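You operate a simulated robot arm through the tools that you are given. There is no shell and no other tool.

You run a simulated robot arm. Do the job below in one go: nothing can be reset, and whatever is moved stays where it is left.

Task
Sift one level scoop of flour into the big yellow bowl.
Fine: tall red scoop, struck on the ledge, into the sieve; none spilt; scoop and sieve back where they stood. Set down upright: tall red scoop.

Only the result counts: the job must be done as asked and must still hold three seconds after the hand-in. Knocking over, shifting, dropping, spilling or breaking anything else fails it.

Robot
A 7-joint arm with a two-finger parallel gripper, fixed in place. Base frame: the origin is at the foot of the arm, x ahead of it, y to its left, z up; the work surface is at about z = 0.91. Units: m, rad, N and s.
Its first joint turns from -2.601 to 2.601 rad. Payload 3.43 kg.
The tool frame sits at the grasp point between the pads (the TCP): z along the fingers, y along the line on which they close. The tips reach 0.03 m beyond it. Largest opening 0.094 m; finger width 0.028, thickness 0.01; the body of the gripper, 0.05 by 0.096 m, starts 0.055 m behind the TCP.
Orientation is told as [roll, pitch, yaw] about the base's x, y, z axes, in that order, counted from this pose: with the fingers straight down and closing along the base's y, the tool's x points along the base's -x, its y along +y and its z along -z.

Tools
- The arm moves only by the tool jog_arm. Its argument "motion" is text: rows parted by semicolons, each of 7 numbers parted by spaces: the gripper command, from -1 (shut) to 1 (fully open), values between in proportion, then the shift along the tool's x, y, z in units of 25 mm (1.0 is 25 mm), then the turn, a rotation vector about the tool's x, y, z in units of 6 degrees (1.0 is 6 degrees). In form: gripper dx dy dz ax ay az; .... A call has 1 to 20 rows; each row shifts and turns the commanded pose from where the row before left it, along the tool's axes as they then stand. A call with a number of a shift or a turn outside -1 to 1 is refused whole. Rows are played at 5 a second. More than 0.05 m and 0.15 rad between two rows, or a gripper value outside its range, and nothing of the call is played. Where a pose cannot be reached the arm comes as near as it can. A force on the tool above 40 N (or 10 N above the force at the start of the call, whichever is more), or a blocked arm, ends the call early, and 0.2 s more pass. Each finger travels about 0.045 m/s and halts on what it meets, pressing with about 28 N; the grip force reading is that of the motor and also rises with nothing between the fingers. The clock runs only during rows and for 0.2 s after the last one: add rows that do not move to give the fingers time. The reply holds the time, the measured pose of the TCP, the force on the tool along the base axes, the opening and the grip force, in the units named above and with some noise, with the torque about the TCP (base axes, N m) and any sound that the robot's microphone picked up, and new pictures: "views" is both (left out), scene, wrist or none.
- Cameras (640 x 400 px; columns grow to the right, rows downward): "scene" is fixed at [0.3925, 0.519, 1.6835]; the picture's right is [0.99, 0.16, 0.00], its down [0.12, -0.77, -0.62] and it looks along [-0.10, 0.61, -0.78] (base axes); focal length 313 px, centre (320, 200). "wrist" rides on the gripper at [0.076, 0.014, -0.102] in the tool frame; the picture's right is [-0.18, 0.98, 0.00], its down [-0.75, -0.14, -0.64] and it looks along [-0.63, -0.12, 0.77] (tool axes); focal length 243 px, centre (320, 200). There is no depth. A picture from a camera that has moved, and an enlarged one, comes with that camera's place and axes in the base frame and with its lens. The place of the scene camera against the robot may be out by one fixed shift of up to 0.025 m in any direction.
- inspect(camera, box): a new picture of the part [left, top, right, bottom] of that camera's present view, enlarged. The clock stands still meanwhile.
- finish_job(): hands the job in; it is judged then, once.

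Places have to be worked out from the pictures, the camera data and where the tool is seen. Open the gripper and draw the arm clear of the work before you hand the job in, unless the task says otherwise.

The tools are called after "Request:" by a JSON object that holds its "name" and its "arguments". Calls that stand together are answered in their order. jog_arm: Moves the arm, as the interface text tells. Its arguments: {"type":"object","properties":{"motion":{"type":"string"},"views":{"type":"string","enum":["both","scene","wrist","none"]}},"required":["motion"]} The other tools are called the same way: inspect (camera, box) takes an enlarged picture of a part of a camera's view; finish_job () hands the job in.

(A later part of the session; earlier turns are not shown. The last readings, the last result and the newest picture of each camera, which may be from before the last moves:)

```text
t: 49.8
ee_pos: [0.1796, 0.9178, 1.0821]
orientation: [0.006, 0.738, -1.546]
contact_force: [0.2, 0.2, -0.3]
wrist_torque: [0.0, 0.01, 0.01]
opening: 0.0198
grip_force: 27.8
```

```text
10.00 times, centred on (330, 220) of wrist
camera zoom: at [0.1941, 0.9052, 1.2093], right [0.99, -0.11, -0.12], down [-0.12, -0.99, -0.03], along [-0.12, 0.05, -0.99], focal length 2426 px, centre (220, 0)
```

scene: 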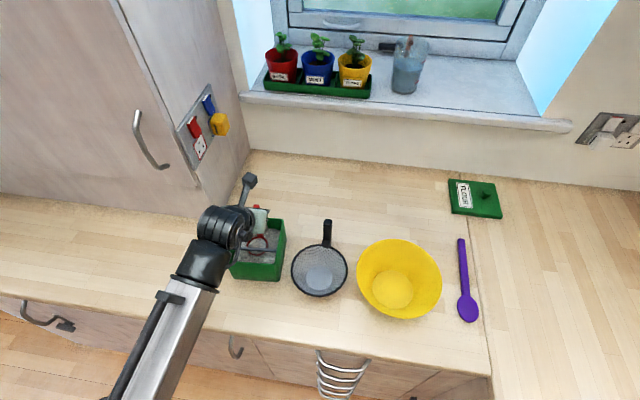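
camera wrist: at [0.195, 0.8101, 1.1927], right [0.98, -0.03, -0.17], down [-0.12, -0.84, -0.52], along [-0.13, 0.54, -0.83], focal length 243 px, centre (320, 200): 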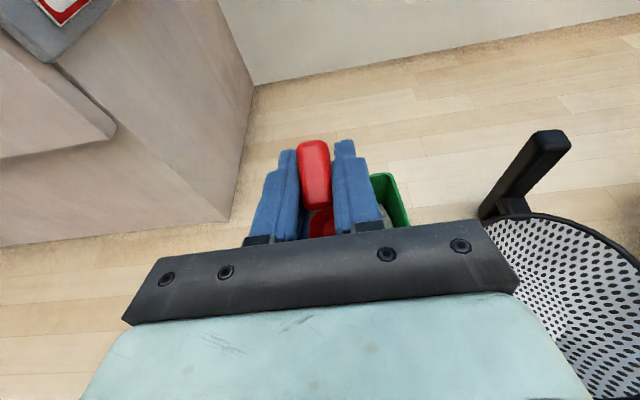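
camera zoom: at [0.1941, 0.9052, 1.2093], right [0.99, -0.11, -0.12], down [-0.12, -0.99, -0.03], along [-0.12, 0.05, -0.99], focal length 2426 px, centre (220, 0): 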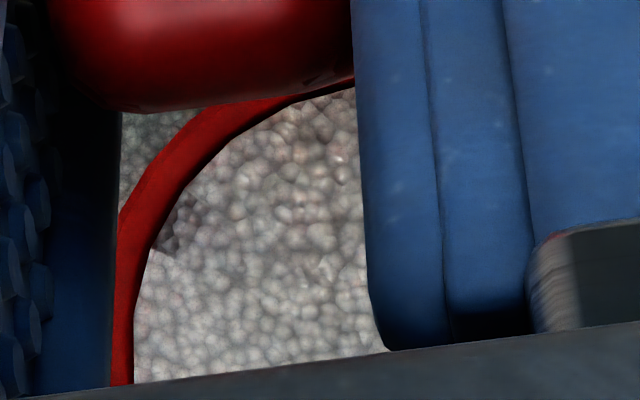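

The flour in the cup now looks flat and level with the rim. The box is about 3 mm from its original place. I'll lift the scoop gently straight out of the box and check it again.

Request:
{"name": "jog_arm", "arguments": {"motion": "-1 0.1 0 -0.11 0 0 0; -1 0.2 0 -0.22 0 0 0; -1 0.3 0 -0.33 0 0 0; -1 0.35 0 -0.385 0 0 0; -1 0.35 0 -0.385 0 0 0; -1 0.35 0 -0.385 0 0 0; -1 0.25 0 -0.275 0 0 0; -1 0.15 0 -0.165 0 0 0; -1 0.05 0 -0.055 0 0 0; -1 0 0 0 0 0 0", "views": "scene"}}

Request:
{"name": "inspect", "arguments": {"camera": "scene", "box": [230, 190, 300, 260]}}

Request:
{"name": "inspect", "arguments": {"camera": "scene", "box": [245, 205, 275, 235]}}

```text
t: 52.0
ee_pos: [0.1802, 0.9178, 1.1569]
orientation: [0.002, 0.739, -1.547]
contact_force: [-0.3, 0.1, -0.8]
wrist_torque: [0.01, 0.0, 0.02]
opening: 0.0194
grip_force: 28.0
```

scene: 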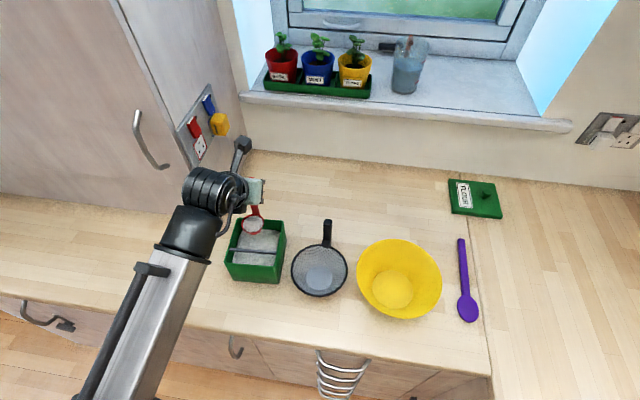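

```text
5.71 times, centred on (265, 225) of scene
camera zoom: at [0.3925, 0.519, 1.6835], right [0.99, 0.16, 0.0], down [0.12, -0.77, -0.62], along [-0.1, 0.61, -0.78], focal length 1786 px, centre (634, 57)
```

zoom: 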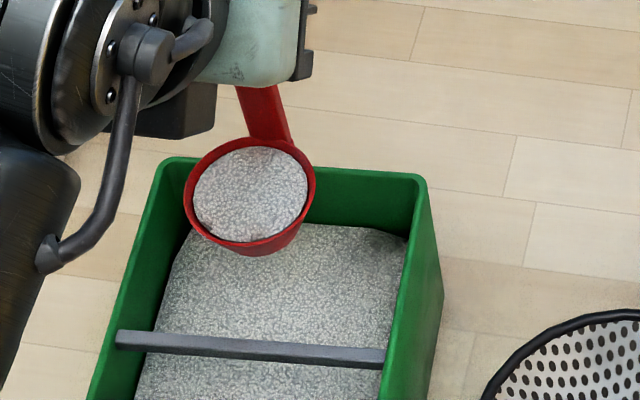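

```text
13.33 times, centred on (260, 220) of scene
camera zoom: at [0.3925, 0.519, 1.6835], right [0.99, 0.16, 0.0], down [0.12, -0.77, -0.62], along [-0.1, 0.61, -0.78], focal length 4168 px, centre (1120, -67)
```

zoom: 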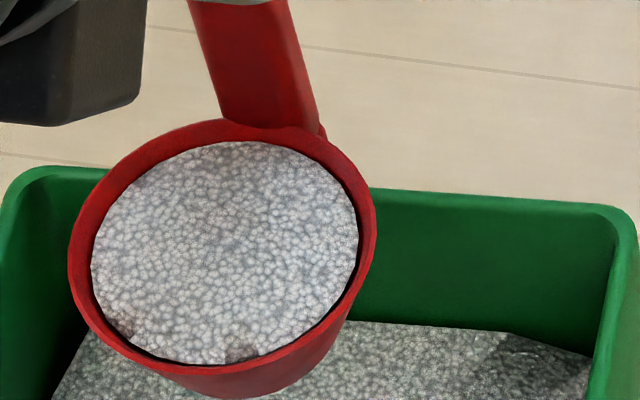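

The scoop is level and flush. Next I'll swing the heading about 68° counter-clockwise about the vertical, keeping the cup level, to set up the pour direction.

Request:
{"name": "jog_arm", "arguments": {"motion": "-1 0 0 0 0.3 0 -0.33; -1 0 0 0 0.6 0 -0.66; -1 0 0 0 0.64 0 -0.704; -1 0 0 0 0.64 0 -0.704; -1 0 0 0 0.64 0 -0.704; -1 0 0 0 0.64 0 -0.704; -1 0 0 0 0.64 0 -0.704; -1 0 0 0 0.64 0 -0.704; -1 0 0 0 0.64 0 -0.704; -1 0 0 0 0.64 0 -0.704; -1 0 0 0 0.64 0 -0.704; -1 0 0 0 0.64 0 -0.704; -1 0 0 0 0.3 0 -0.33; -1 0 0 0 0 0 0", "views": "both"}}

Request:
{"name": "inspect", "arguments": {"camera": "scene", "box": [210, 180, 310, 270]}}

```text
t: 55.0
ee_pos: [0.1787, 0.9169, 1.1583]
orientation: [0.0, 0.735, -0.364]
contact_force: [0.1, -0.3, -0.8]
wrist_torque: [-0.04, 0.03, -0.03]
opening: 0.0198
grip_force: 28.2
camera wrist: at [0.1959, 0.9257, 1.2869], right [0.48, 0.87, -0.12], down [0.87, -0.48, -0.03], along [-0.09, -0.09, -0.99], focal length 243 px, centre (320, 200)
```

scene: 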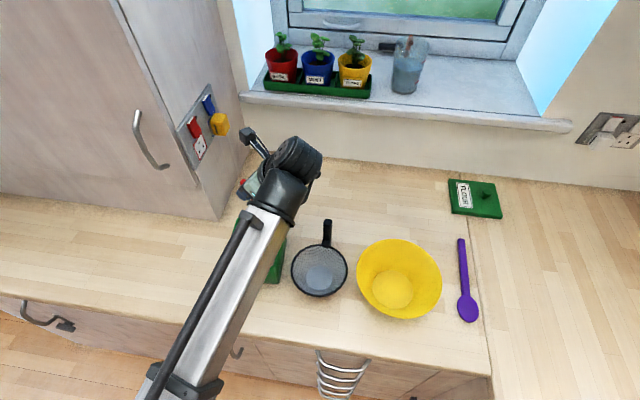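
wrist: 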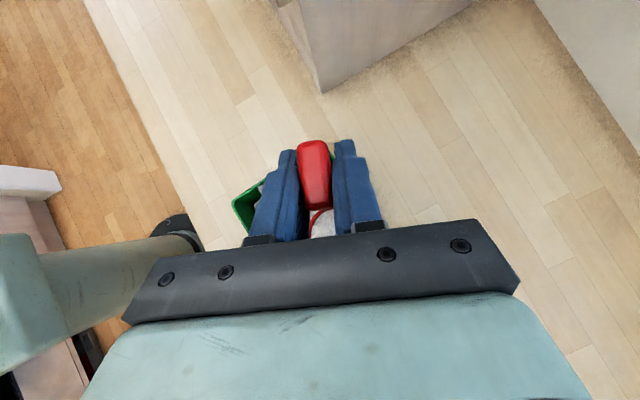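

```text
4.44 times, centred on (260, 225) of scene
camera zoom: at [0.3925, 0.519, 1.6835], right [0.99, 0.16, 0.0], down [0.12, -0.77, -0.62], along [-0.1, 0.61, -0.78], focal length 1389 px, centre (587, 89)
```

zoom: 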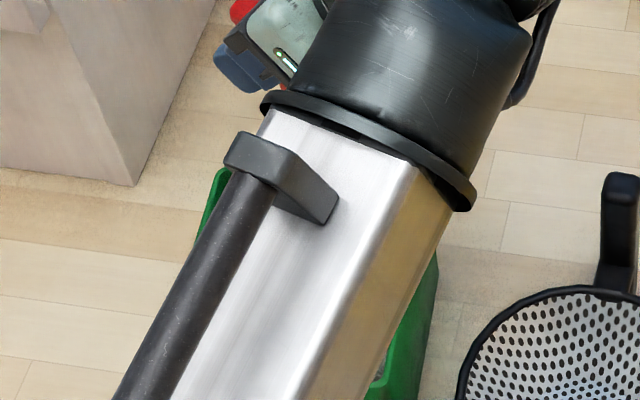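

The heading is now 159° and the scoop is level (roll 0, pitch unchanged). I'll carry it smoothly over to above the sieve.

Request:
{"name": "jog_arm", "arguments": {"motion": "-1 -0.146 0.028 -0.112 0 0 0; -1 -0.293 0.056 -0.224 0 0 0; -1 -0.39 0.074 -0.298 0 0 0; -1 -0.39 0.074 -0.298 0 0 0; -1 -0.39 0.074 -0.298 0 0 0; -1 -0.39 0.074 -0.298 0 0 0; -1 -0.39 0.074 -0.298 0 0 0; -1 -0.39 0.074 -0.298 0 0 0; -1 -0.39 0.074 -0.298 0 0 0; -1 -0.39 0.074 -0.298 0 0 0; -1 -0.39 0.074 -0.298 0 0 0; -1 -0.39 0.074 -0.298 0 0 0; -1 -0.39 0.074 -0.298 0 0 0; -1 -0.293 0.056 -0.224 0 0 0; -1 -0.195 0.037 -0.149 0 0 0; -1 -0.098 0.019 -0.075 0 0 0; -1 0 0 0 0 0 0", "views": "both"}}

Request:
{"name": "inspect", "arguments": {"camera": "wrist", "box": [140, 120, 440, 260]}}

```text
t: 58.6
ee_pos: [0.3428, 0.8818, 1.144]
orientation: [0.001, 0.734, -0.364]
contact_force: [0.7, -0.4, -0.4]
wrist_torque: [0.02, 0.04, 0.03]
opening: 0.0197
grip_force: 28.1
camera wrist: at [0.3591, 0.8896, 1.2718], right [0.48, 0.87, -0.12], down [0.87, -0.49, -0.03], along [-0.09, -0.09, -0.99], focal length 243 px, centre (320, 200)
```

scene: 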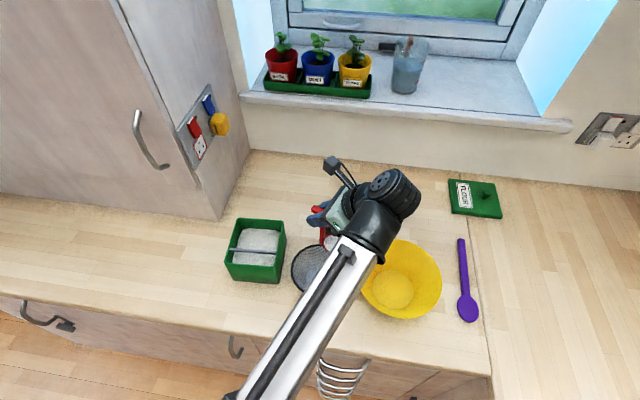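
wrist: 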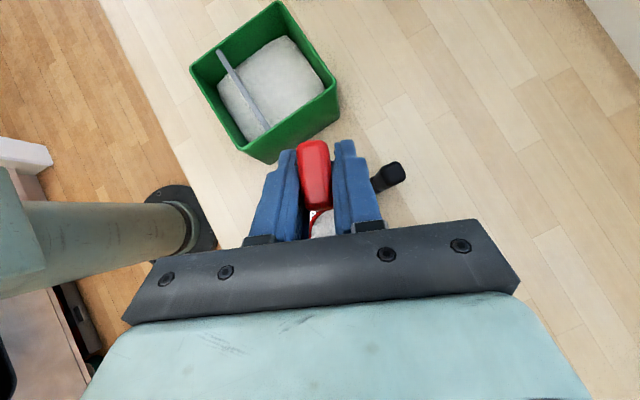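

```text
2.13 times, centred on (290, 190) of wrist
camera zoom: at [0.3591, 0.8896, 1.2718], right [0.48, 0.87, -0.12], down [0.87, -0.49, -0.03], along [-0.09, -0.09, -0.99], focal length 518 px, centre (384, 221)
```

zoom: 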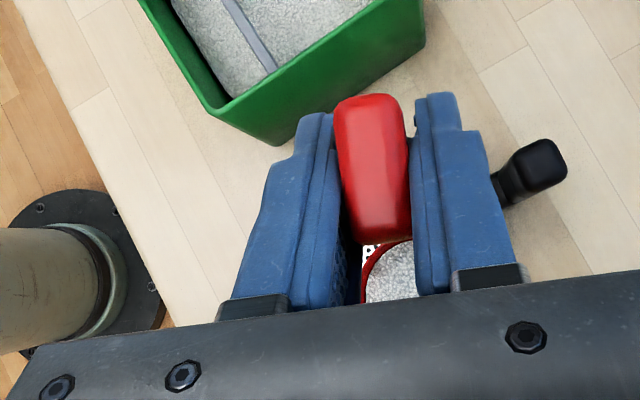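

The scoop is above the sieve, with the pouring lip at about (0.356, 0.854, 1.06) near the sieve's centre. I'll begin tilting about the lip, 36° first, and check that it tracks.

Request:
{"name": "jog_arm", "arguments": {"motion": "-1 0.164 -0.29 0.121 -0.606 -0.574 -0.551; -1 0.164 -0.29 0.121 -0.606 -0.574 -0.551; -1 0.164 -0.29 0.121 -0.606 -0.574 -0.551; -1 0.164 -0.29 0.121 -0.606 -0.574 -0.551; -1 0 0 0 0 0 0", "views": "both"}}

Request:
{"name": "inspect", "arguments": {"camera": "scene", "box": [270, 180, 370, 300]}}

```text
t: 59.8
ee_pos: [0.3133, 0.864, 1.1396]
orientation: [0.382, 0.454, -0.148]
contact_force: [-0.2, 0.0, -1.6]
wrist_torque: [0.02, 0.05, 0.01]
opening: 0.0195
grip_force: 28.0
camera wrist: at [0.2861, 0.8421, 1.2648], right [0.46, 0.85, 0.25], down [0.85, -0.5, 0.16], along [0.26, 0.14, -0.96], focal length 243 px, centre (320, 200)
```

scene: 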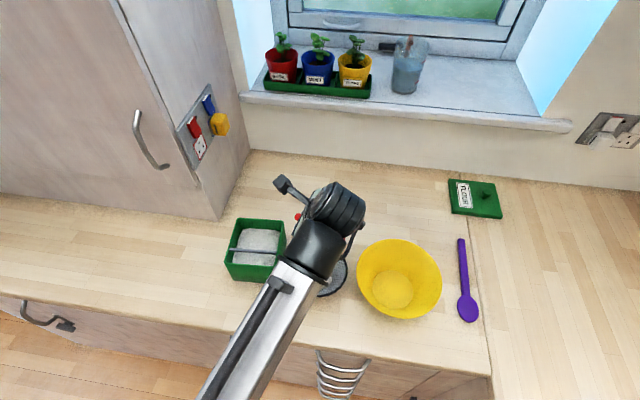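
wrist: 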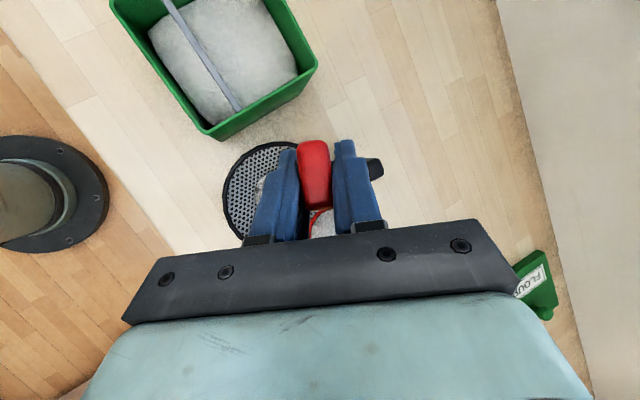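

```text
3.33 times, centred on (320, 240) of scene
camera zoom: at [0.3925, 0.519, 1.6835], right [0.99, 0.16, 0.0], down [0.12, -0.77, -0.62], along [-0.1, 0.61, -0.78], focal length 1042 px, centre (320, 67)
```

zoom: 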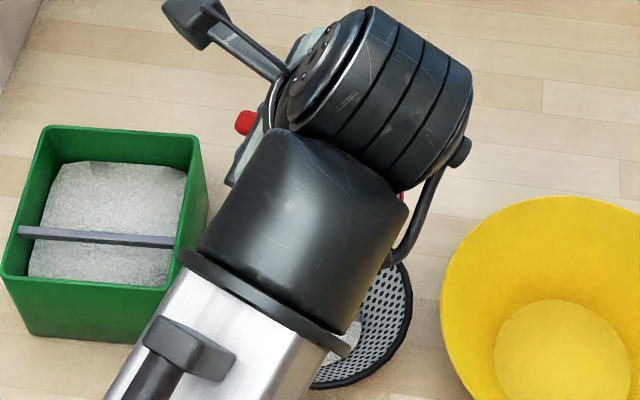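

Tracking is good, with no reach problem. I'll continue the tilt by another 30°.

Request:
{"name": "jog_arm", "arguments": {"motion": "-1 0.164 -0.29 0.121 -0.606 -0.574 -0.551; -1 0.164 -0.29 0.121 -0.606 -0.574 -0.551; -1 0.164 -0.29 0.121 -0.606 -0.574 -0.551; -1 0.164 -0.29 0.121 -0.606 -0.574 -0.551; -1 0.164 -0.29 0.121 -0.606 -0.574 -0.551; -1 0 0 0 0 0 0", "views": "both"}}

Request:
{"name": "inspect", "arguments": {"camera": "wrist", "box": [180, 90, 420, 250]}}

```text
t: 61.2
ee_pos: [0.2837, 0.8422, 1.1175]
orientation: [0.728, 0.047, -0.058]
contact_force: [0.1, -0.6, -0.9]
wrist_torque: [-0.01, 0.0, -0.01]
opening: 0.0196
grip_force: 28.0
camera wrist: at [0.2102, 0.7886, 1.2089], right [0.26, 0.72, 0.64], down [0.74, -0.58, 0.35], along [0.62, 0.39, -0.68], focal length 243 px, centre (320, 200)
```

scene: 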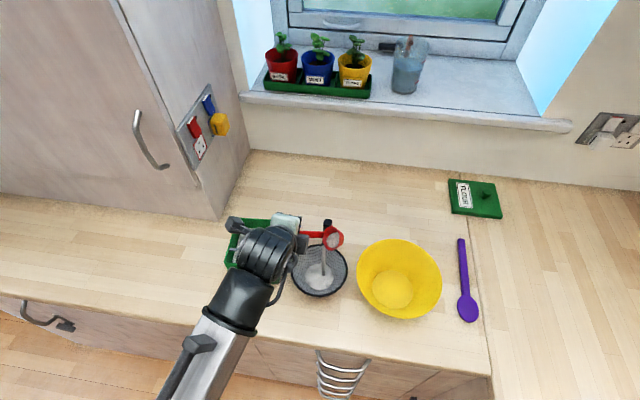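
wrist: 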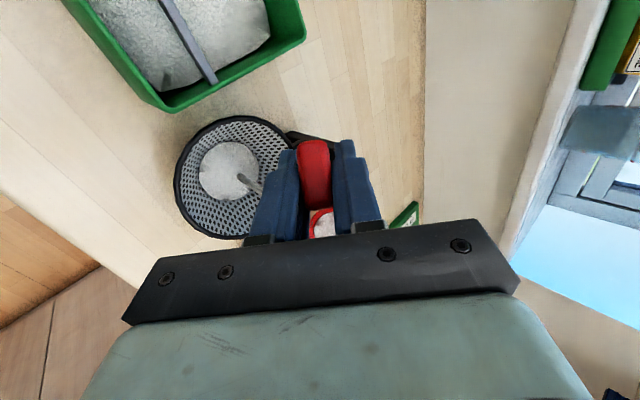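

```text
2.50 times, centred on (300, 170) of wrist
camera zoom: at [0.2102, 0.7886, 1.2089], right [0.26, 0.72, 0.64], down [0.74, -0.58, 0.35], along [0.62, 0.39, -0.68], focal length 606 px, centre (370, 275)
```

zoom: 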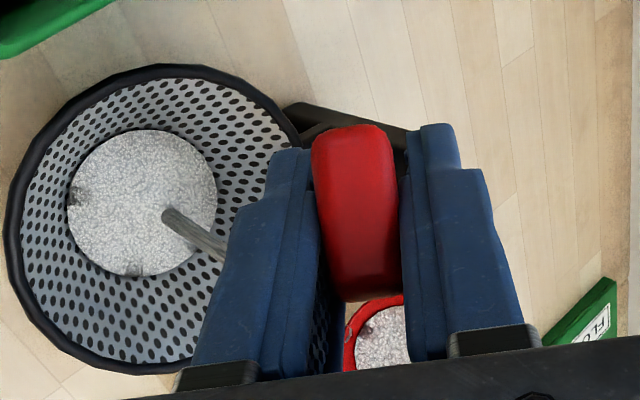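

Flour is streaming from the lip straight into the middle of the sieve. I'll keep tilting about the lip.

Request:
{"name": "jog_arm", "arguments": {"motion": "-1 0.082 -0.145 0.06 -0.303 -0.287 -0.276; -1 0.082 -0.145 0.06 -0.303 -0.287 -0.276; -1 0.082 -0.145 0.06 -0.303 -0.287 -0.276; -1 0.082 -0.145 0.06 -0.303 -0.287 -0.276; -1 0.082 -0.145 0.06 -0.303 -0.287 -0.276; -1 0.082 -0.145 0.06 -0.303 -0.287 -0.276; -1 0.082 -0.145 0.06 -0.303 -0.287 -0.276; -1 0.082 -0.145 0.06 -0.303 -0.287 -0.276; -1 0 0 0 0 0 0", "views": "both"}}

Request:
{"name": "inspect", "arguments": {"camera": "scene", "box": [270, 200, 370, 300]}}

Request:
{"name": "inspect", "arguments": {"camera": "wrist", "box": [100, 60, 420, 250]}}

```text
t: 63.2
ee_pos: [0.2697, 0.8318, 1.0862]
orientation: [0.989, -0.284, -0.087]
contact_force: [-1.1, 0.9, -0.7]
wrist_torque: [-0.04, 0.01, -0.01]
opening: 0.0197
grip_force: 28.4
camera wrist: at [0.1715, 0.7618, 1.1314], right [0.0, 0.54, 0.84], down [0.6, -0.67, 0.44], along [0.8, 0.51, -0.32], focal length 243 px, centre (320, 200)
```

scene: 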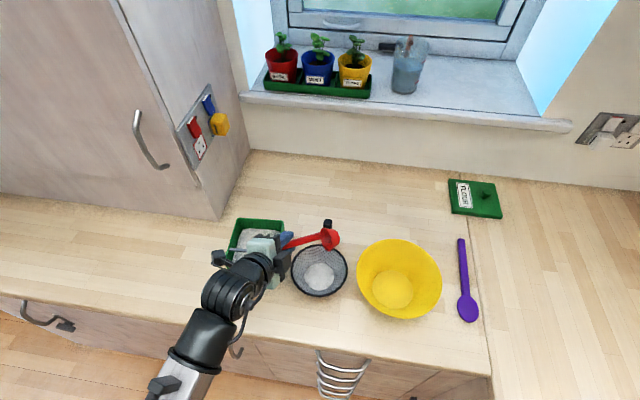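
wrist: 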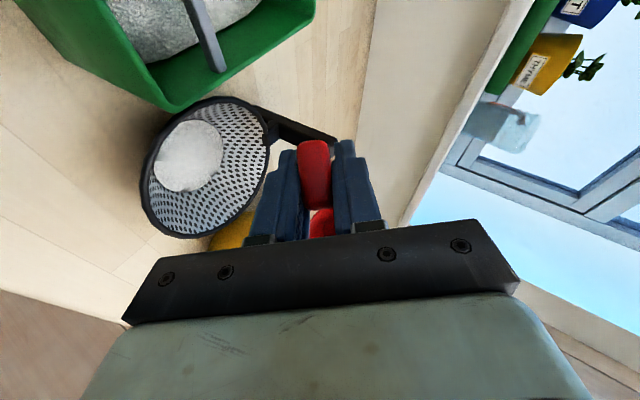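

```text
4.00 times, centred on (320, 250) of scene
camera zoom: at [0.3925, 0.519, 1.6835], right [0.99, 0.16, 0.0], down [0.12, -0.77, -0.62], along [-0.1, 0.61, -0.78], focal length 1250 px, centre (320, 0)
```

zoom: 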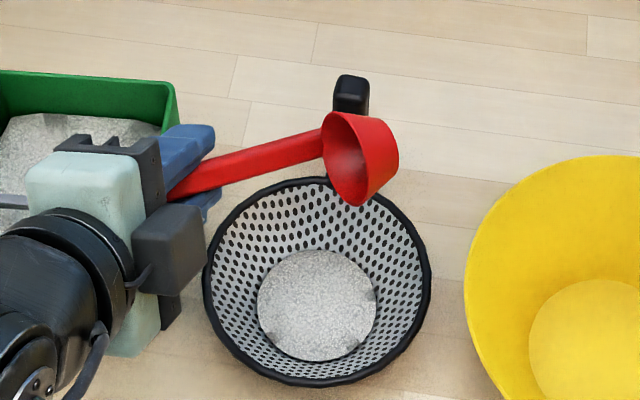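

```text
2.00 times, centred on (260, 155) of wrist
camera zoom: at [0.1715, 0.7618, 1.1314], right [0.0, 0.54, 0.84], down [0.6, -0.67, 0.44], along [0.8, 0.51, -0.32], focal length 485 px, centre (440, 290)
```

zoom: 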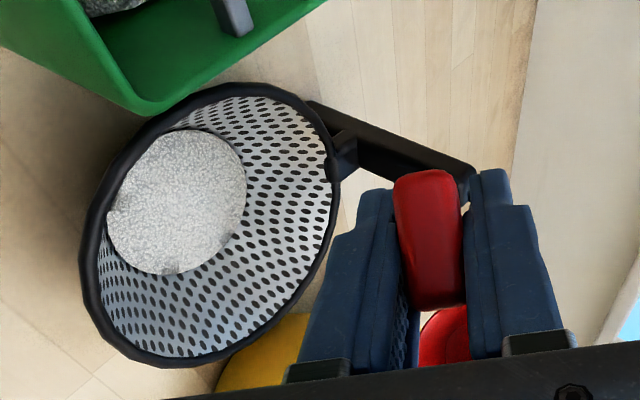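

Nearly all the flour is in the sieve, and the cup looks almost empty at 78° of tilt. I'll raise slightly for clearance and tilt another 36° to empty it fully.

Request:
{"name": "jog_arm", "arguments": {"motion": "-1 -0.11 0.32 -0.21 0 0 0; -1 -0.11 0.32 -0.21 0 0 0; -1 0.164 -0.29 0.121 -0.606 -0.574 -0.551; -1 0.164 -0.29 0.121 -0.606 -0.574 -0.551; -1 0.164 -0.29 0.121 -0.606 -0.574 -0.551; -1 0.164 -0.29 0.121 -0.606 -0.574 -0.551; -1 0.164 -0.29 0.121 -0.606 -0.574 -0.551; -1 0 0 0 0 0 0; -1 0 0 0 0 0 0", "views": "both"}}

Request:
{"name": "inspect", "arguments": {"camera": "scene", "box": [270, 200, 370, 300]}}

Request:
{"name": "inspect", "arguments": {"camera": "scene", "box": [305, 215, 350, 260]}}

```text
t: 65.2
ee_pos: [0.2688, 0.8305, 1.0629]
orientation: [1.398, -0.661, -0.28]
contact_force: [-0.1, 0.2, -0.1]
wrist_torque: [-0.04, 0.01, 0.02]
opening: 0.0194
grip_force: 27.5
camera wrist: at [0.1656, 0.7574, 1.0417], right [-0.39, 0.29, 0.88], down [0.41, -0.8, 0.44], along [0.83, 0.53, 0.19], focal length 243 px, centre (320, 200)
```

scene: 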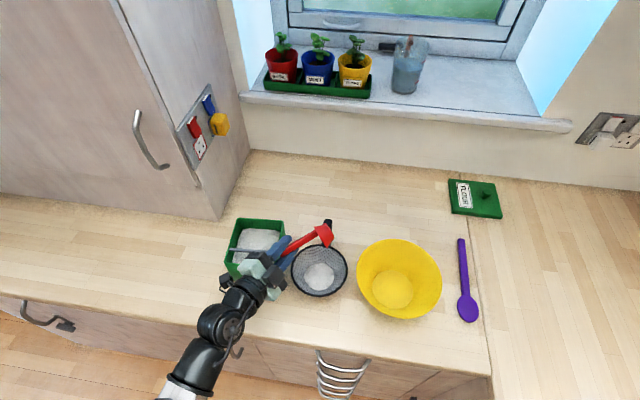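
wrist: 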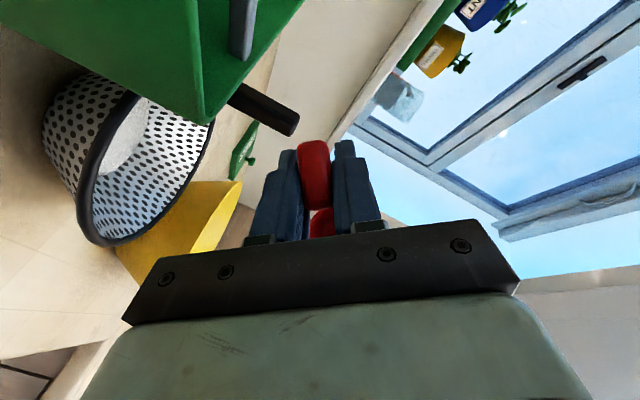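

```text
4.00 times, centred on (320, 250) of scene
camera zoom: at [0.3925, 0.519, 1.6835], right [0.99, 0.16, 0.0], down [0.12, -0.77, -0.62], along [-0.1, 0.61, -0.78], focal length 1250 px, centre (320, 0)
```

zoom: 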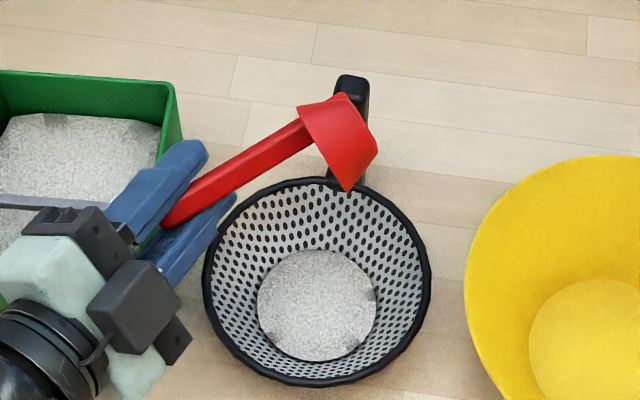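

```text
8.89 times, centred on (328, 238) of scene
camera zoom: at [0.3925, 0.519, 1.6835], right [0.99, 0.16, 0.0], down [0.12, -0.77, -0.62], along [-0.1, 0.61, -0.78], focal length 2778 px, centre (253, -133)
```

zoom: 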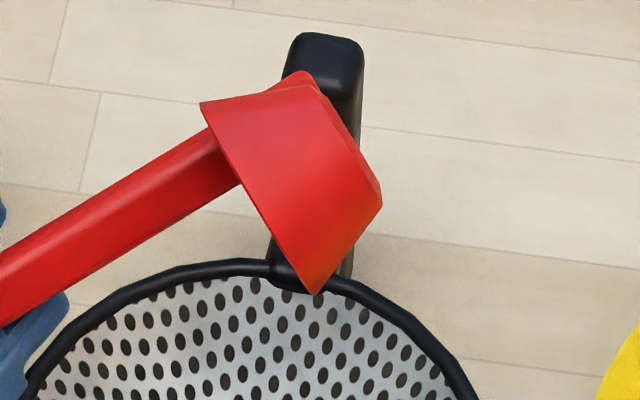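

The cup is now upside-down enough to be empty, and I see no spill around the sieve. I'll reverse the tilt to bring the scoop upright again.

Request:
{"name": "jog_arm", "arguments": {"motion": "-1 -0.164 0.29 -0.121 0.606 0.574 0.551; -1 -0.164 0.29 -0.121 0.606 0.574 0.551; -1 -0.164 0.29 -0.121 0.606 0.574 0.551; -1 -0.164 0.29 -0.121 0.606 0.574 0.551; -1 -0.164 0.29 -0.121 0.606 0.574 0.551; -1 -0.164 0.29 -0.121 0.606 0.574 0.551; -1 -0.164 0.29 -0.121 0.606 0.574 0.551; -1 -0.164 0.29 -0.121 0.606 0.574 0.551; -1 -0.164 0.29 -0.121 0.606 0.574 0.551; -1 -0.164 0.29 -0.121 0.606 0.574 0.551; -1 -0.164 0.29 -0.121 0.606 0.574 0.551; -1 -0.164 0.29 -0.121 0.606 0.574 0.551; -1 -0.164 0.29 -0.121 0.606 0.574 0.551; -1 -0.164 0.29 -0.121 0.606 0.574 0.551; -1 -0.164 0.29 -0.121 0.606 0.574 0.551; -1 -0.164 0.29 -0.121 0.606 0.574 0.551; -1 -0.164 0.29 -0.121 0.606 0.574 0.551; -1 -0.164 0.29 -0.121 0.606 0.574 0.551; -1 0 0 0 0 0 0", "views": "both"}}

Request:
{"name": "inspect", "arguments": {"camera": "wrist", "box": [240, 140, 420, 250]}}

```text
t: 69.2
ee_pos: [0.3349, 0.8763, 1.1719]
orientation: [0.0, 0.736, -0.364]
contact_force: [-0.8, -0.4, -0.4]
wrist_torque: [0.01, -0.03, 0.01]
opening: 0.0197
grip_force: 27.4
camera wrist: at [0.352, 0.8843, 1.3006], right [0.48, 0.87, -0.12], down [0.87, -0.49, -0.03], along [-0.09, -0.09, -0.99], focal length 243 px, centre (320, 200)
```

scene: 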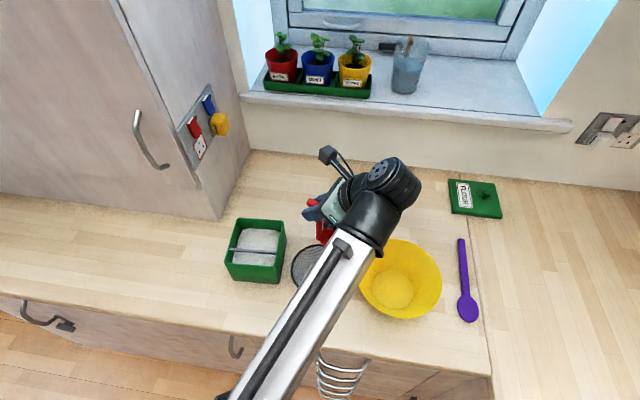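
wrist: 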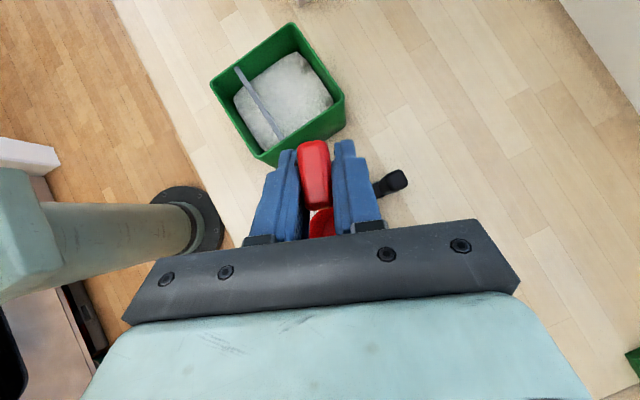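

```text
3.56 times, centred on (330, 195) of wrist
camera zoom: at [0.352, 0.8843, 1.3006], right [0.48, 0.87, -0.12], down [0.87, -0.49, -0.03], along [-0.09, -0.09, -0.99], focal length 863 px, centre (284, 218)
```

zoom: 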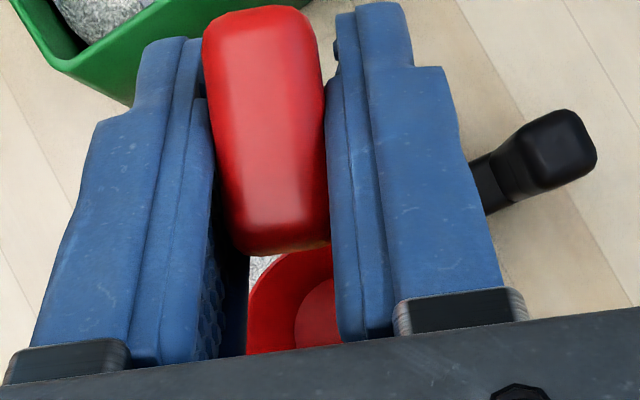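

The scoop is upright and its inside is clean. I'll carry it back over the box towards its own place, then turn the heading back.

Request:
{"name": "jog_arm", "arguments": {"motion": "-1 0.567 -0.0865 0.56 0 0 0; -1 0.567 -0.0865 0.56 0 0 0; -1 0.567 -0.0865 0.56 0 0 0; -1 0.567 -0.0865 0.56 0 0 0; -1 0.567 -0.0865 0.56 0 0 0; -1 0.567 -0.0865 0.56 0 0 0; -1 0.567 -0.0865 0.56 0 0 0; -1 0.567 -0.0865 0.56 0 0 0; -1 0 0 0 0 0 0", "views": "none"}}

Request:
{"name": "jog_arm", "arguments": {"motion": "-1 0 0 0 -0.64 0 0.704; -1 0 0 0 -0.64 0 0.704; -1 0 0 0 -0.64 0 0.704; -1 0 0 0 -0.64 0 0.704; -1 0 0 0 -0.64 0 0.704; -1 0 0 0 -0.64 0 0.704; -1 0 0 0 -0.64 0 0.704; -1 0 0 0 -0.64 0 0.704; -1 0 0 0 -0.64 0 0.704; -1 0 0 0 -0.64 0 0.704; -1 0 0 0 -0.64 0 0.704; -1 0 0 0 -0.54 0 0.594; -1 0 0 0 0 0 0", "views": "both"}}

```text
t: 71.2
ee_pos: [0.1798, 0.917, 1.1643]
orientation: [0.001, 0.736, -0.365]
contact_force: [-0.5, -0.3, 0.4]
wrist_torque: [0.01, -0.01, 0.0]
opening: 0.0196
grip_force: 27.8
```

```text
t: 74.0
ee_pos: [0.1799, 0.9162, 1.1656]
orientation: [0.006, 0.738, -1.543]
contact_force: [0.3, 0.5, 0.2]
wrist_torque: [0.0, 0.0, 0.01]
opening: 0.0194
grip_force: 28.1
camera wrist: at [0.1939, 0.903, 1.2941], right [0.99, -0.11, -0.12], down [-0.12, -0.99, -0.03], along [-0.12, 0.05, -0.99], focal length 243 px, centre (320, 200)
```

scene: 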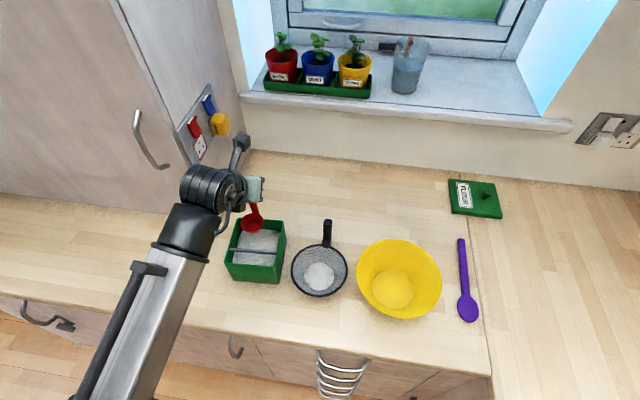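
wrist: 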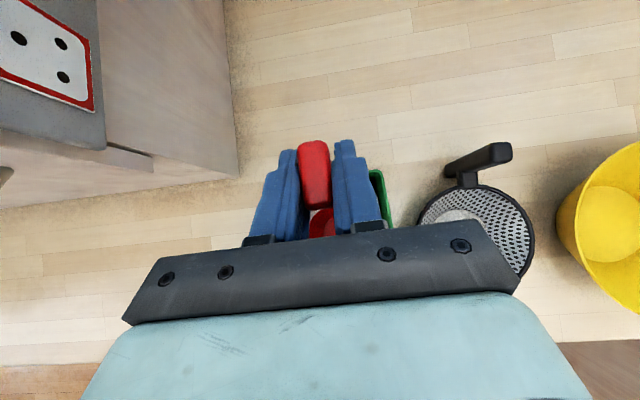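

Everything is in order. Now out over the scoop's standing place and down to about 5 cm above it.

Request:
{"name": "jog_arm", "arguments": {"motion": "-1 0.592 0.023 0.588 0 0 0; -1 0.592 0.023 0.588 0 0 0; -1 0.592 0.023 0.588 0 0 0; -1 0.592 0.023 0.588 0 0 0; -1 0.592 0.023 0.588 0 0 0; -1 0.592 0.023 0.588 0 0 0; -1 -0.451 -0.328 0.509 0 0 0; -1 -0.451 -0.328 0.509 0 0 0; -1 -0.451 -0.328 0.509 0 0 0; -1 -0.451 -0.328 0.509 0 0 0; -1 -0.451 -0.328 0.509 0 0 0; -1 0 0 0 0 0 0", "views": "both"}}

Request:
{"name": "inspect", "arguments": {"camera": "scene", "box": [215, 165, 305, 225]}}

```text
t: 76.6
ee_pos: [0.1389, 1.04, 1.0744]
orientation: [0.004, 0.737, -1.541]
contact_force: [-0.4, 0.0, -0.4]
wrist_torque: [0.0, -0.01, 0.01]
opening: 0.0197
grip_force: 28.6
camera wrist: at [0.1532, 1.0269, 1.2016], right [0.99, -0.11, -0.12], down [-0.12, -0.99, -0.03], along [-0.12, 0.05, -0.99], focal length 243 px, centre (320, 200)
```

scene: 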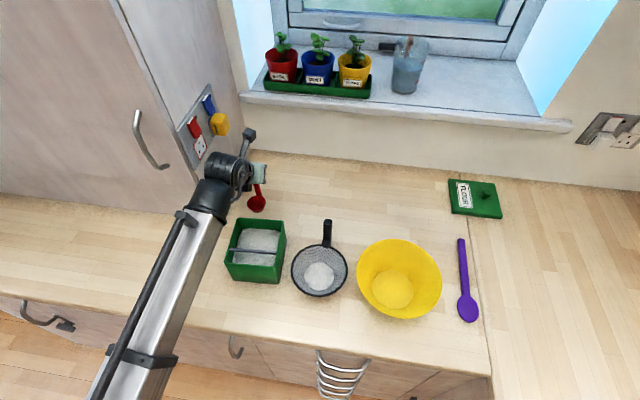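
wrist: 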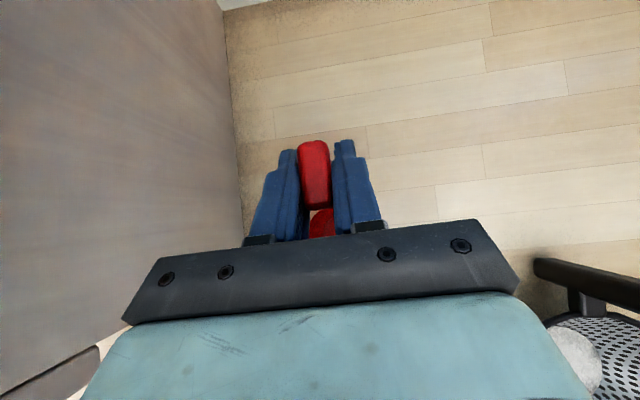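

```text
6.67 times, centred on (260, 195) of scene
camera zoom: at [0.3925, 0.519, 1.6835], right [0.99, 0.16, 0.0], down [0.12, -0.77, -0.62], along [-0.1, 0.61, -0.78], focal length 2084 px, centre (720, 233)
```

zoom: 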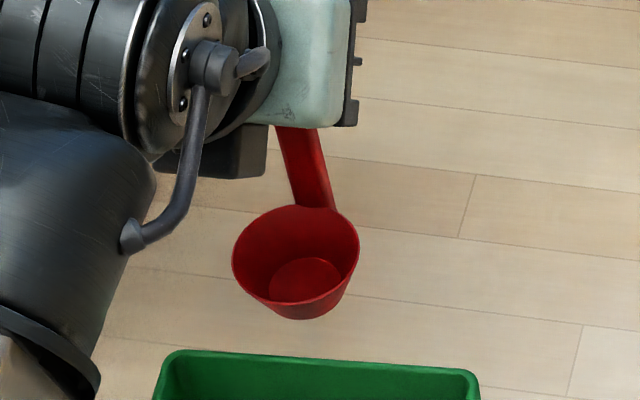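

The scoop hangs upright above its spot. I'll lower it to about 5 mm above the surface, then creep down until it touches.

Request:
{"name": "jog_arm", "arguments": {"motion": "-1 -0.258 0 0.284 0 0 0; -1 -0.258 0 0.284 0 0 0; -1 -0.258 0 0.284 0 0 0; -1 -0.258 0 0.284 0 0 0; -1 -0.258 0 0.284 0 0 0; -1 0 0 0 0 0 0", "views": "none"}}

Request:
{"name": "jog_arm", "arguments": {"motion": "-1 -0.04 0 0.044 0 0 0; -1 -0.04 0 0.044 0 0 0; -1 0 0 0 0 0 0", "views": "none"}}

```text
t: 78.0
ee_pos: [0.1398, 1.0413, 1.027]
orientation: [0.006, 0.738, -1.542]
contact_force: [-1.3, -0.2, -0.1]
wrist_torque: [0.01, -0.01, -0.02]
opening: 0.0194
grip_force: 27.7
```

```text
t: 78.8
ee_pos: [0.1394, 1.0431, 1.0239]
orientation: [0.004, 0.74, -1.543]
contact_force: [0.6, -1.6, -0.4]
wrist_torque: [-0.04, 0.01, 0.01]
opening: 0.0197
grip_force: 27.5
```

Not touching yet at z≈1.024. I'll take two more fine steps.

Request:
{"name": "jog_arm", "arguments": {"motion": "-1 -0.027 0 0.03 0 0 0; -1 -0.027 0 0.03 0 0 0; -1 0 0 0 0 0 0", "views": "none"}}

Request:
{"name": "jog_arm", "arguments": {"motion": "-1 -0.027 0 0.03 0 0 0; -1 0 0 0 0 0 0", "views": "both"}}

Request:
{"name": "inspect", "arguments": {"camera": "scene", "box": [215, 165, 305, 225]}}

```text
t: 79.6
ee_pos: [0.139, 1.0418, 1.023]
orientation: [0.006, 0.739, -1.543]
contact_force: [0.4, -0.1, 4.4]
wrist_torque: [-0.23, -0.05, 0.0]
opening: 0.0194
grip_force: 28.0
```

```text
t: 80.2
ee_pos: [0.1402, 1.0399, 1.0216]
orientation: [0.005, 0.739, -1.541]
contact_force: [-0.5, 0.5, 9.6]
wrist_torque: [-0.43, 0.03, -0.04]
opening: 0.0192
grip_force: 27.9
camera wrist: at [0.154, 1.0286, 1.1505], right [0.99, -0.11, -0.12], down [-0.12, -0.99, -0.03], along [-0.12, 0.05, -0.99], focal length 243 px, centre (320, 200)
```

scene: 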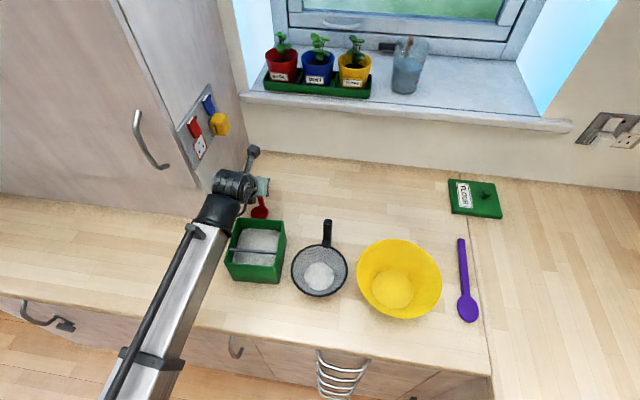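
wrist: 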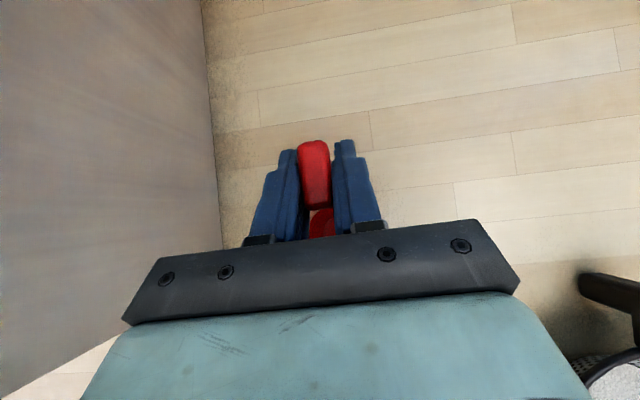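

```text
6.67 times, centred on (260, 195) of scene
camera zoom: at [0.3925, 0.519, 1.6835], right [0.99, 0.16, 0.0], down [0.12, -0.77, -0.62], along [-0.1, 0.61, -0.78], focal length 2084 px, centre (720, 233)
```

zoom: 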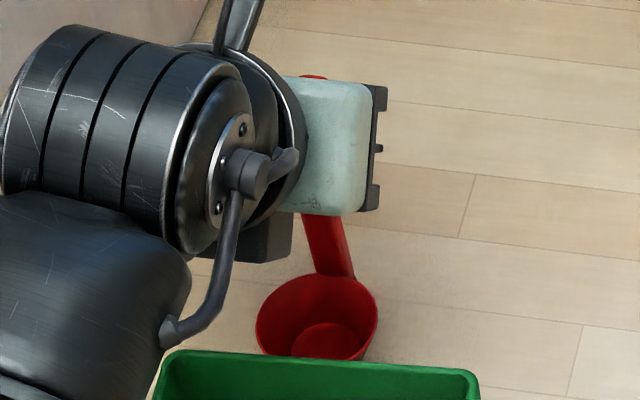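

It's seated, with 9.6 N on the surface. I'll ease off about 1 mm to take away the preload, then open the fingers.

Request:
{"name": "jog_arm", "arguments": {"motion": "-1 0.03 0 -0.033 0 0 0; -1 0 0 0 0 0 0", "views": "none"}}

Request:
{"name": "jog_arm", "arguments": {"motion": "-0.3 0 0 0 0 0 0; 0 0 0 0 0 0 0; 0.5 0 0 0 0 0 0; 1 0 0 0 0 0 0; 1 0 0 0 0 0 0; 1 0 0 0 0 0 0; 1 0 0 0 0 0 0", "views": "both"}}

Request:
{"name": "inspect", "arguments": {"camera": "wrist", "box": [200, 80, 440, 240]}}

```text
t: 80.8
ee_pos: [0.1399, 1.042, 1.0223]
orientation: [0.005, 0.738, -1.542]
contact_force: [1.2, 1.6, 2.3]
wrist_torque: [-0.01, -0.06, 0.02]
opening: 0.0192
grip_force: 28.1
```

```text
t: 82.4
ee_pos: [0.1392, 1.041, 1.0224]
orientation: [0.007, 0.74, -1.539]
contact_force: [-0.2, -0.4, -0.3]
wrist_torque: [0.02, 0.02, 0.0]
opening: 0.0942
grip_force: 0.2
camera wrist: at [0.1538, 1.0291, 1.1508], right [0.99, -0.11, -0.12], down [-0.12, -0.99, -0.03], along [-0.12, 0.05, -0.99], focal length 243 px, centre (320, 200)
```

scene: 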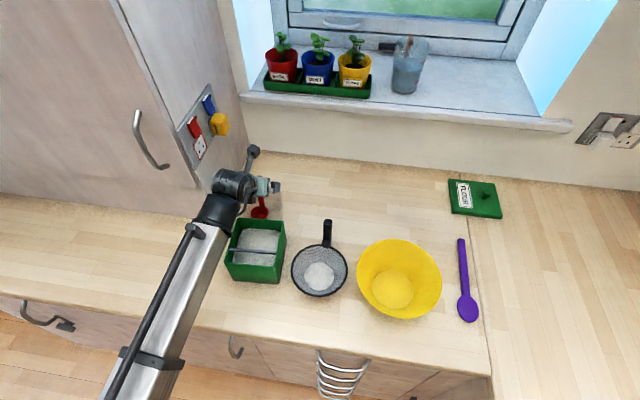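
wrist: 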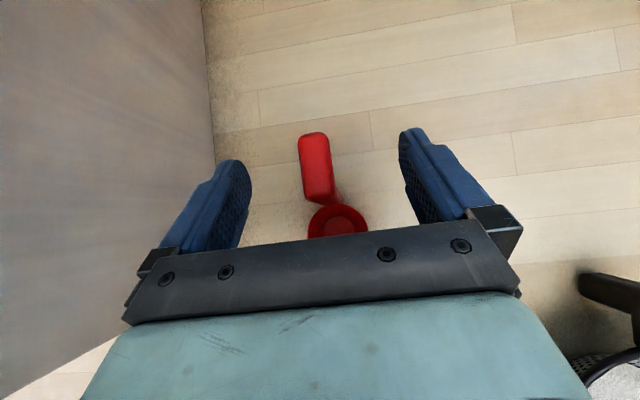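

```text
2.50 times, centred on (320, 160) of wrist
camera zoom: at [0.1538, 1.0291, 1.1508], right [0.99, -0.11, -0.12], down [-0.12, -0.99, -0.03], along [-0.12, 0.05, -0.99], focal length 606 px, centre (320, 300)
```

zoom: 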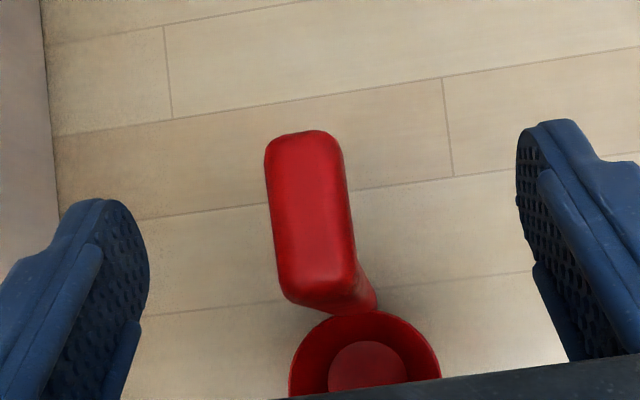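

The scoop stands upright on its own. I'll withdraw along the finger axis, up and clear of it.

Request:
{"name": "jog_arm", "arguments": {"motion": "1 0 0 -0.5 0 0 0; 1 0 0 -0.7 0 0 0; 1 0 0 -0.9 0 0 0; 1 0 0 -0.9 0 0 0; 1 0 0 -0.9 0 0 0; 1 0.5 0.5 -0.6 0 0 0; 1 0.5 0.5 -0.6 0 0 0; 1 0 0 0 0 0 0", "views": "both"}}

Request:
{"name": "inspect", "arguments": {"camera": "scene", "box": [215, 165, 305, 225]}}

Request:
{"name": "inspect", "arguments": {"camera": "wrist", "box": [240, 60, 440, 220]}}

```text
t: 84.2
ee_pos: [0.1658, 0.9734, 1.1342]
orientation: [0.004, 0.738, -1.541]
contact_force: [-0.1, 0.0, -0.1]
wrist_torque: [0.0, 0.0, -0.01]
opening: 0.0939
grip_force: 0.0
camera wrist: at [0.1802, 0.961, 1.2628], right [0.99, -0.11, -0.12], down [-0.12, -0.99, -0.03], along [-0.12, 0.05, -0.99], focal length 243 px, centre (320, 200)
```

scene: 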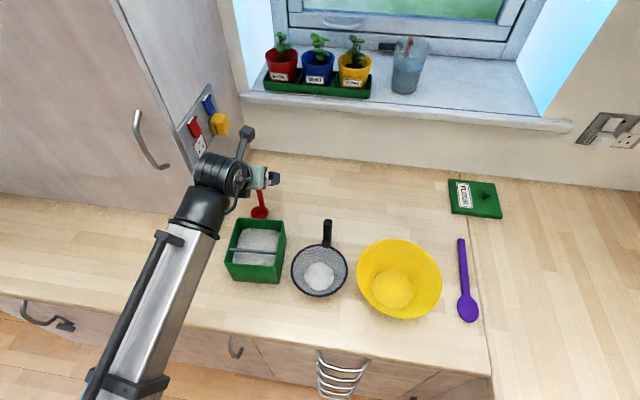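
wrist: 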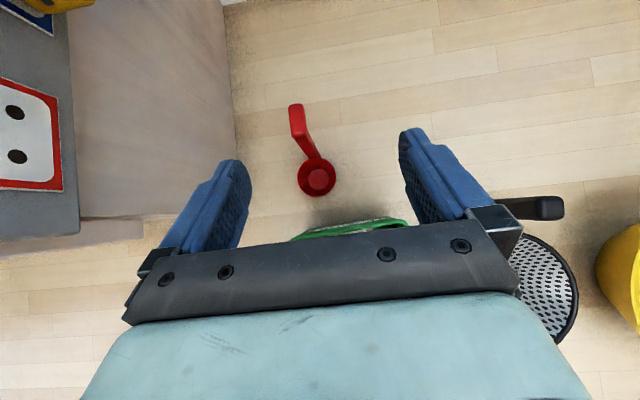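

```text
6.67 times, centred on (260, 195) of scene
camera zoom: at [0.3925, 0.519, 1.6835], right [0.99, 0.16, 0.0], down [0.12, -0.77, -0.62], along [-0.1, 0.61, -0.78], focal length 2084 px, centre (720, 233)
```

zoom: 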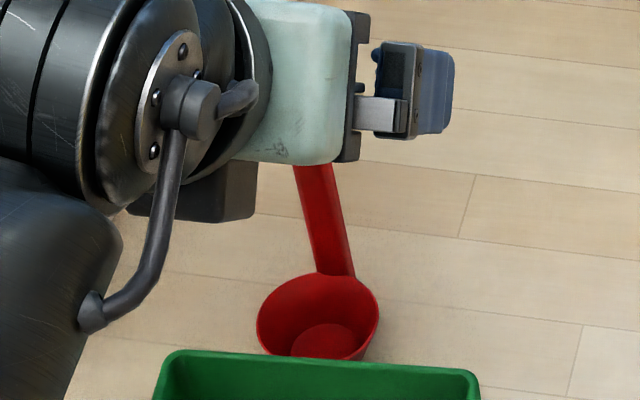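

```text
2.50 times, centred on (340, 140) of wrist
camera zoom: at [0.1802, 0.961, 1.2628], right [0.99, -0.11, -0.12], down [-0.12, -0.99, -0.03], along [-0.12, 0.05, -0.99], focal length 606 px, centre (270, 350)
```

zoom: 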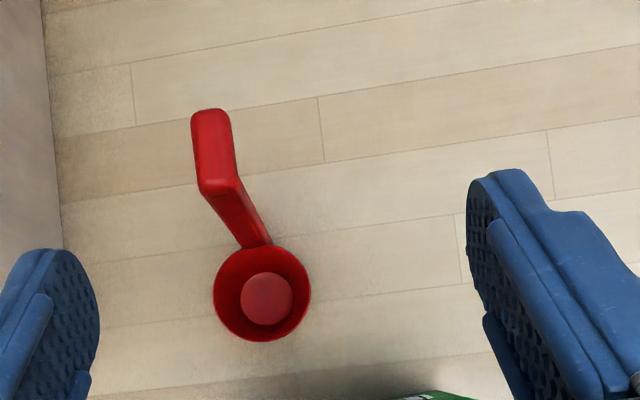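

The scoop is standing within a few millimetres of where it was. Next is the sieve. I'll move over to it, reduce the tilt to about 18° and line up with its post.

Request:
{"name": "jog_arm", "arguments": {"motion": "1 -0.134 0.787 -0.482 0 0 0; 1 -0.134 0.787 -0.482 0 0 0; 1 -0.134 0.787 -0.482 0 0 0; 1 -0.134 0.787 -0.482 0 0 0; 1 -0.134 0.787 -0.482 0 0 0; 1 -0.134 0.787 -0.482 0 0 0; 1 -0.134 0.787 -0.482 0 0 0; 1 -0.134 0.787 -0.482 0 0 0; 1 -0.134 0.787 -0.482 0 0 0; 1 0 0 0 0 -1 0; 1 0 0 0 0 -1 0; 1 0 0 0 0 -1 0; 1 0 0 0 0 -1 0; 1 0 0 0 -0.216 0 0.666; 1 0 0 0 0 0 0", "views": "both"}}

Request:
{"name": "inspect", "arguments": {"camera": "wrist", "box": [220, 40, 440, 220]}}

Request:
{"name": "inspect", "arguments": {"camera": "scene", "box": [270, 200, 370, 300]}}

```text
t: 87.4
ee_pos: [0.3452, 0.8843, 1.1929]
orientation: [0.003, 0.321, -1.617]
contact_force: [-0.4, 0.3, -0.4]
wrist_torque: [0.01, -0.01, -0.01]
opening: 0.0941
grip_force: 0.1
camera wrist: at [0.3608, 0.9234, 1.3155], right [0.97, -0.22, -0.05], down [-0.19, -0.91, 0.37], along [-0.13, -0.35, -0.93], focal length 243 px, centre (320, 200)
```

scene: 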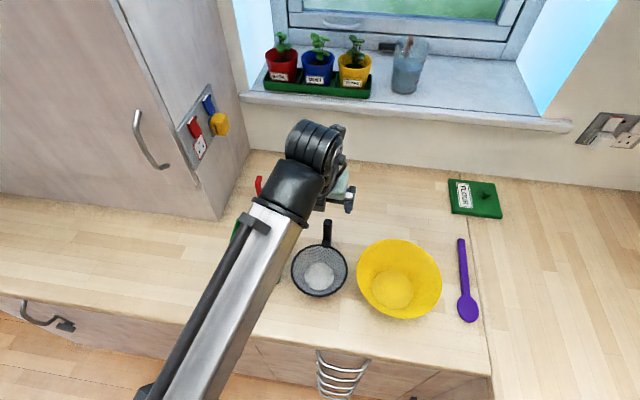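
wrist: 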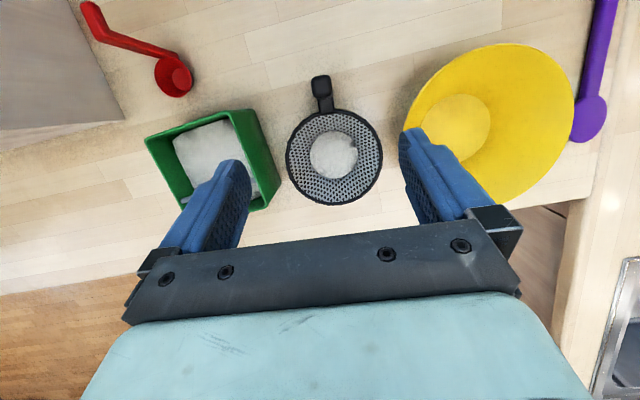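

```text
2.22 times, centred on (330, 130) of wrist
camera zoom: at [0.3608, 0.9234, 1.3155], right [0.97, -0.22, -0.05], down [-0.19, -0.91, 0.37], along [-0.13, -0.35, -0.93], focal length 539 px, centre (298, 356)
```

zoom: 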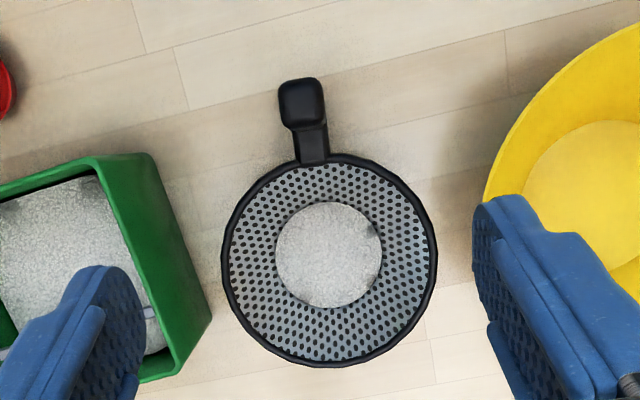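

```text
4.00 times, centred on (320, 250) of scene
camera zoom: at [0.3925, 0.519, 1.6835], right [0.99, 0.16, 0.0], down [0.12, -0.77, -0.62], along [-0.1, 0.61, -0.78], focal length 1250 px, centre (320, 0)
```

zoom: 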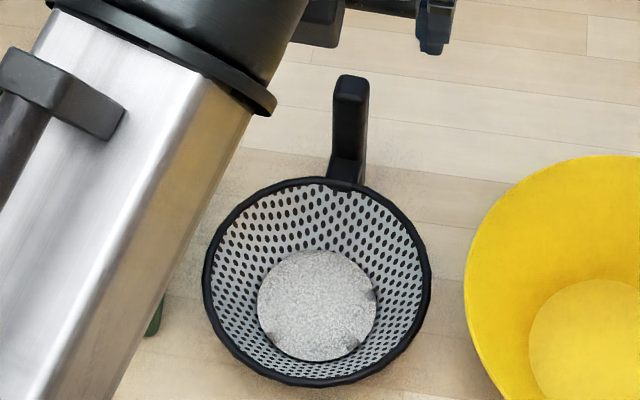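

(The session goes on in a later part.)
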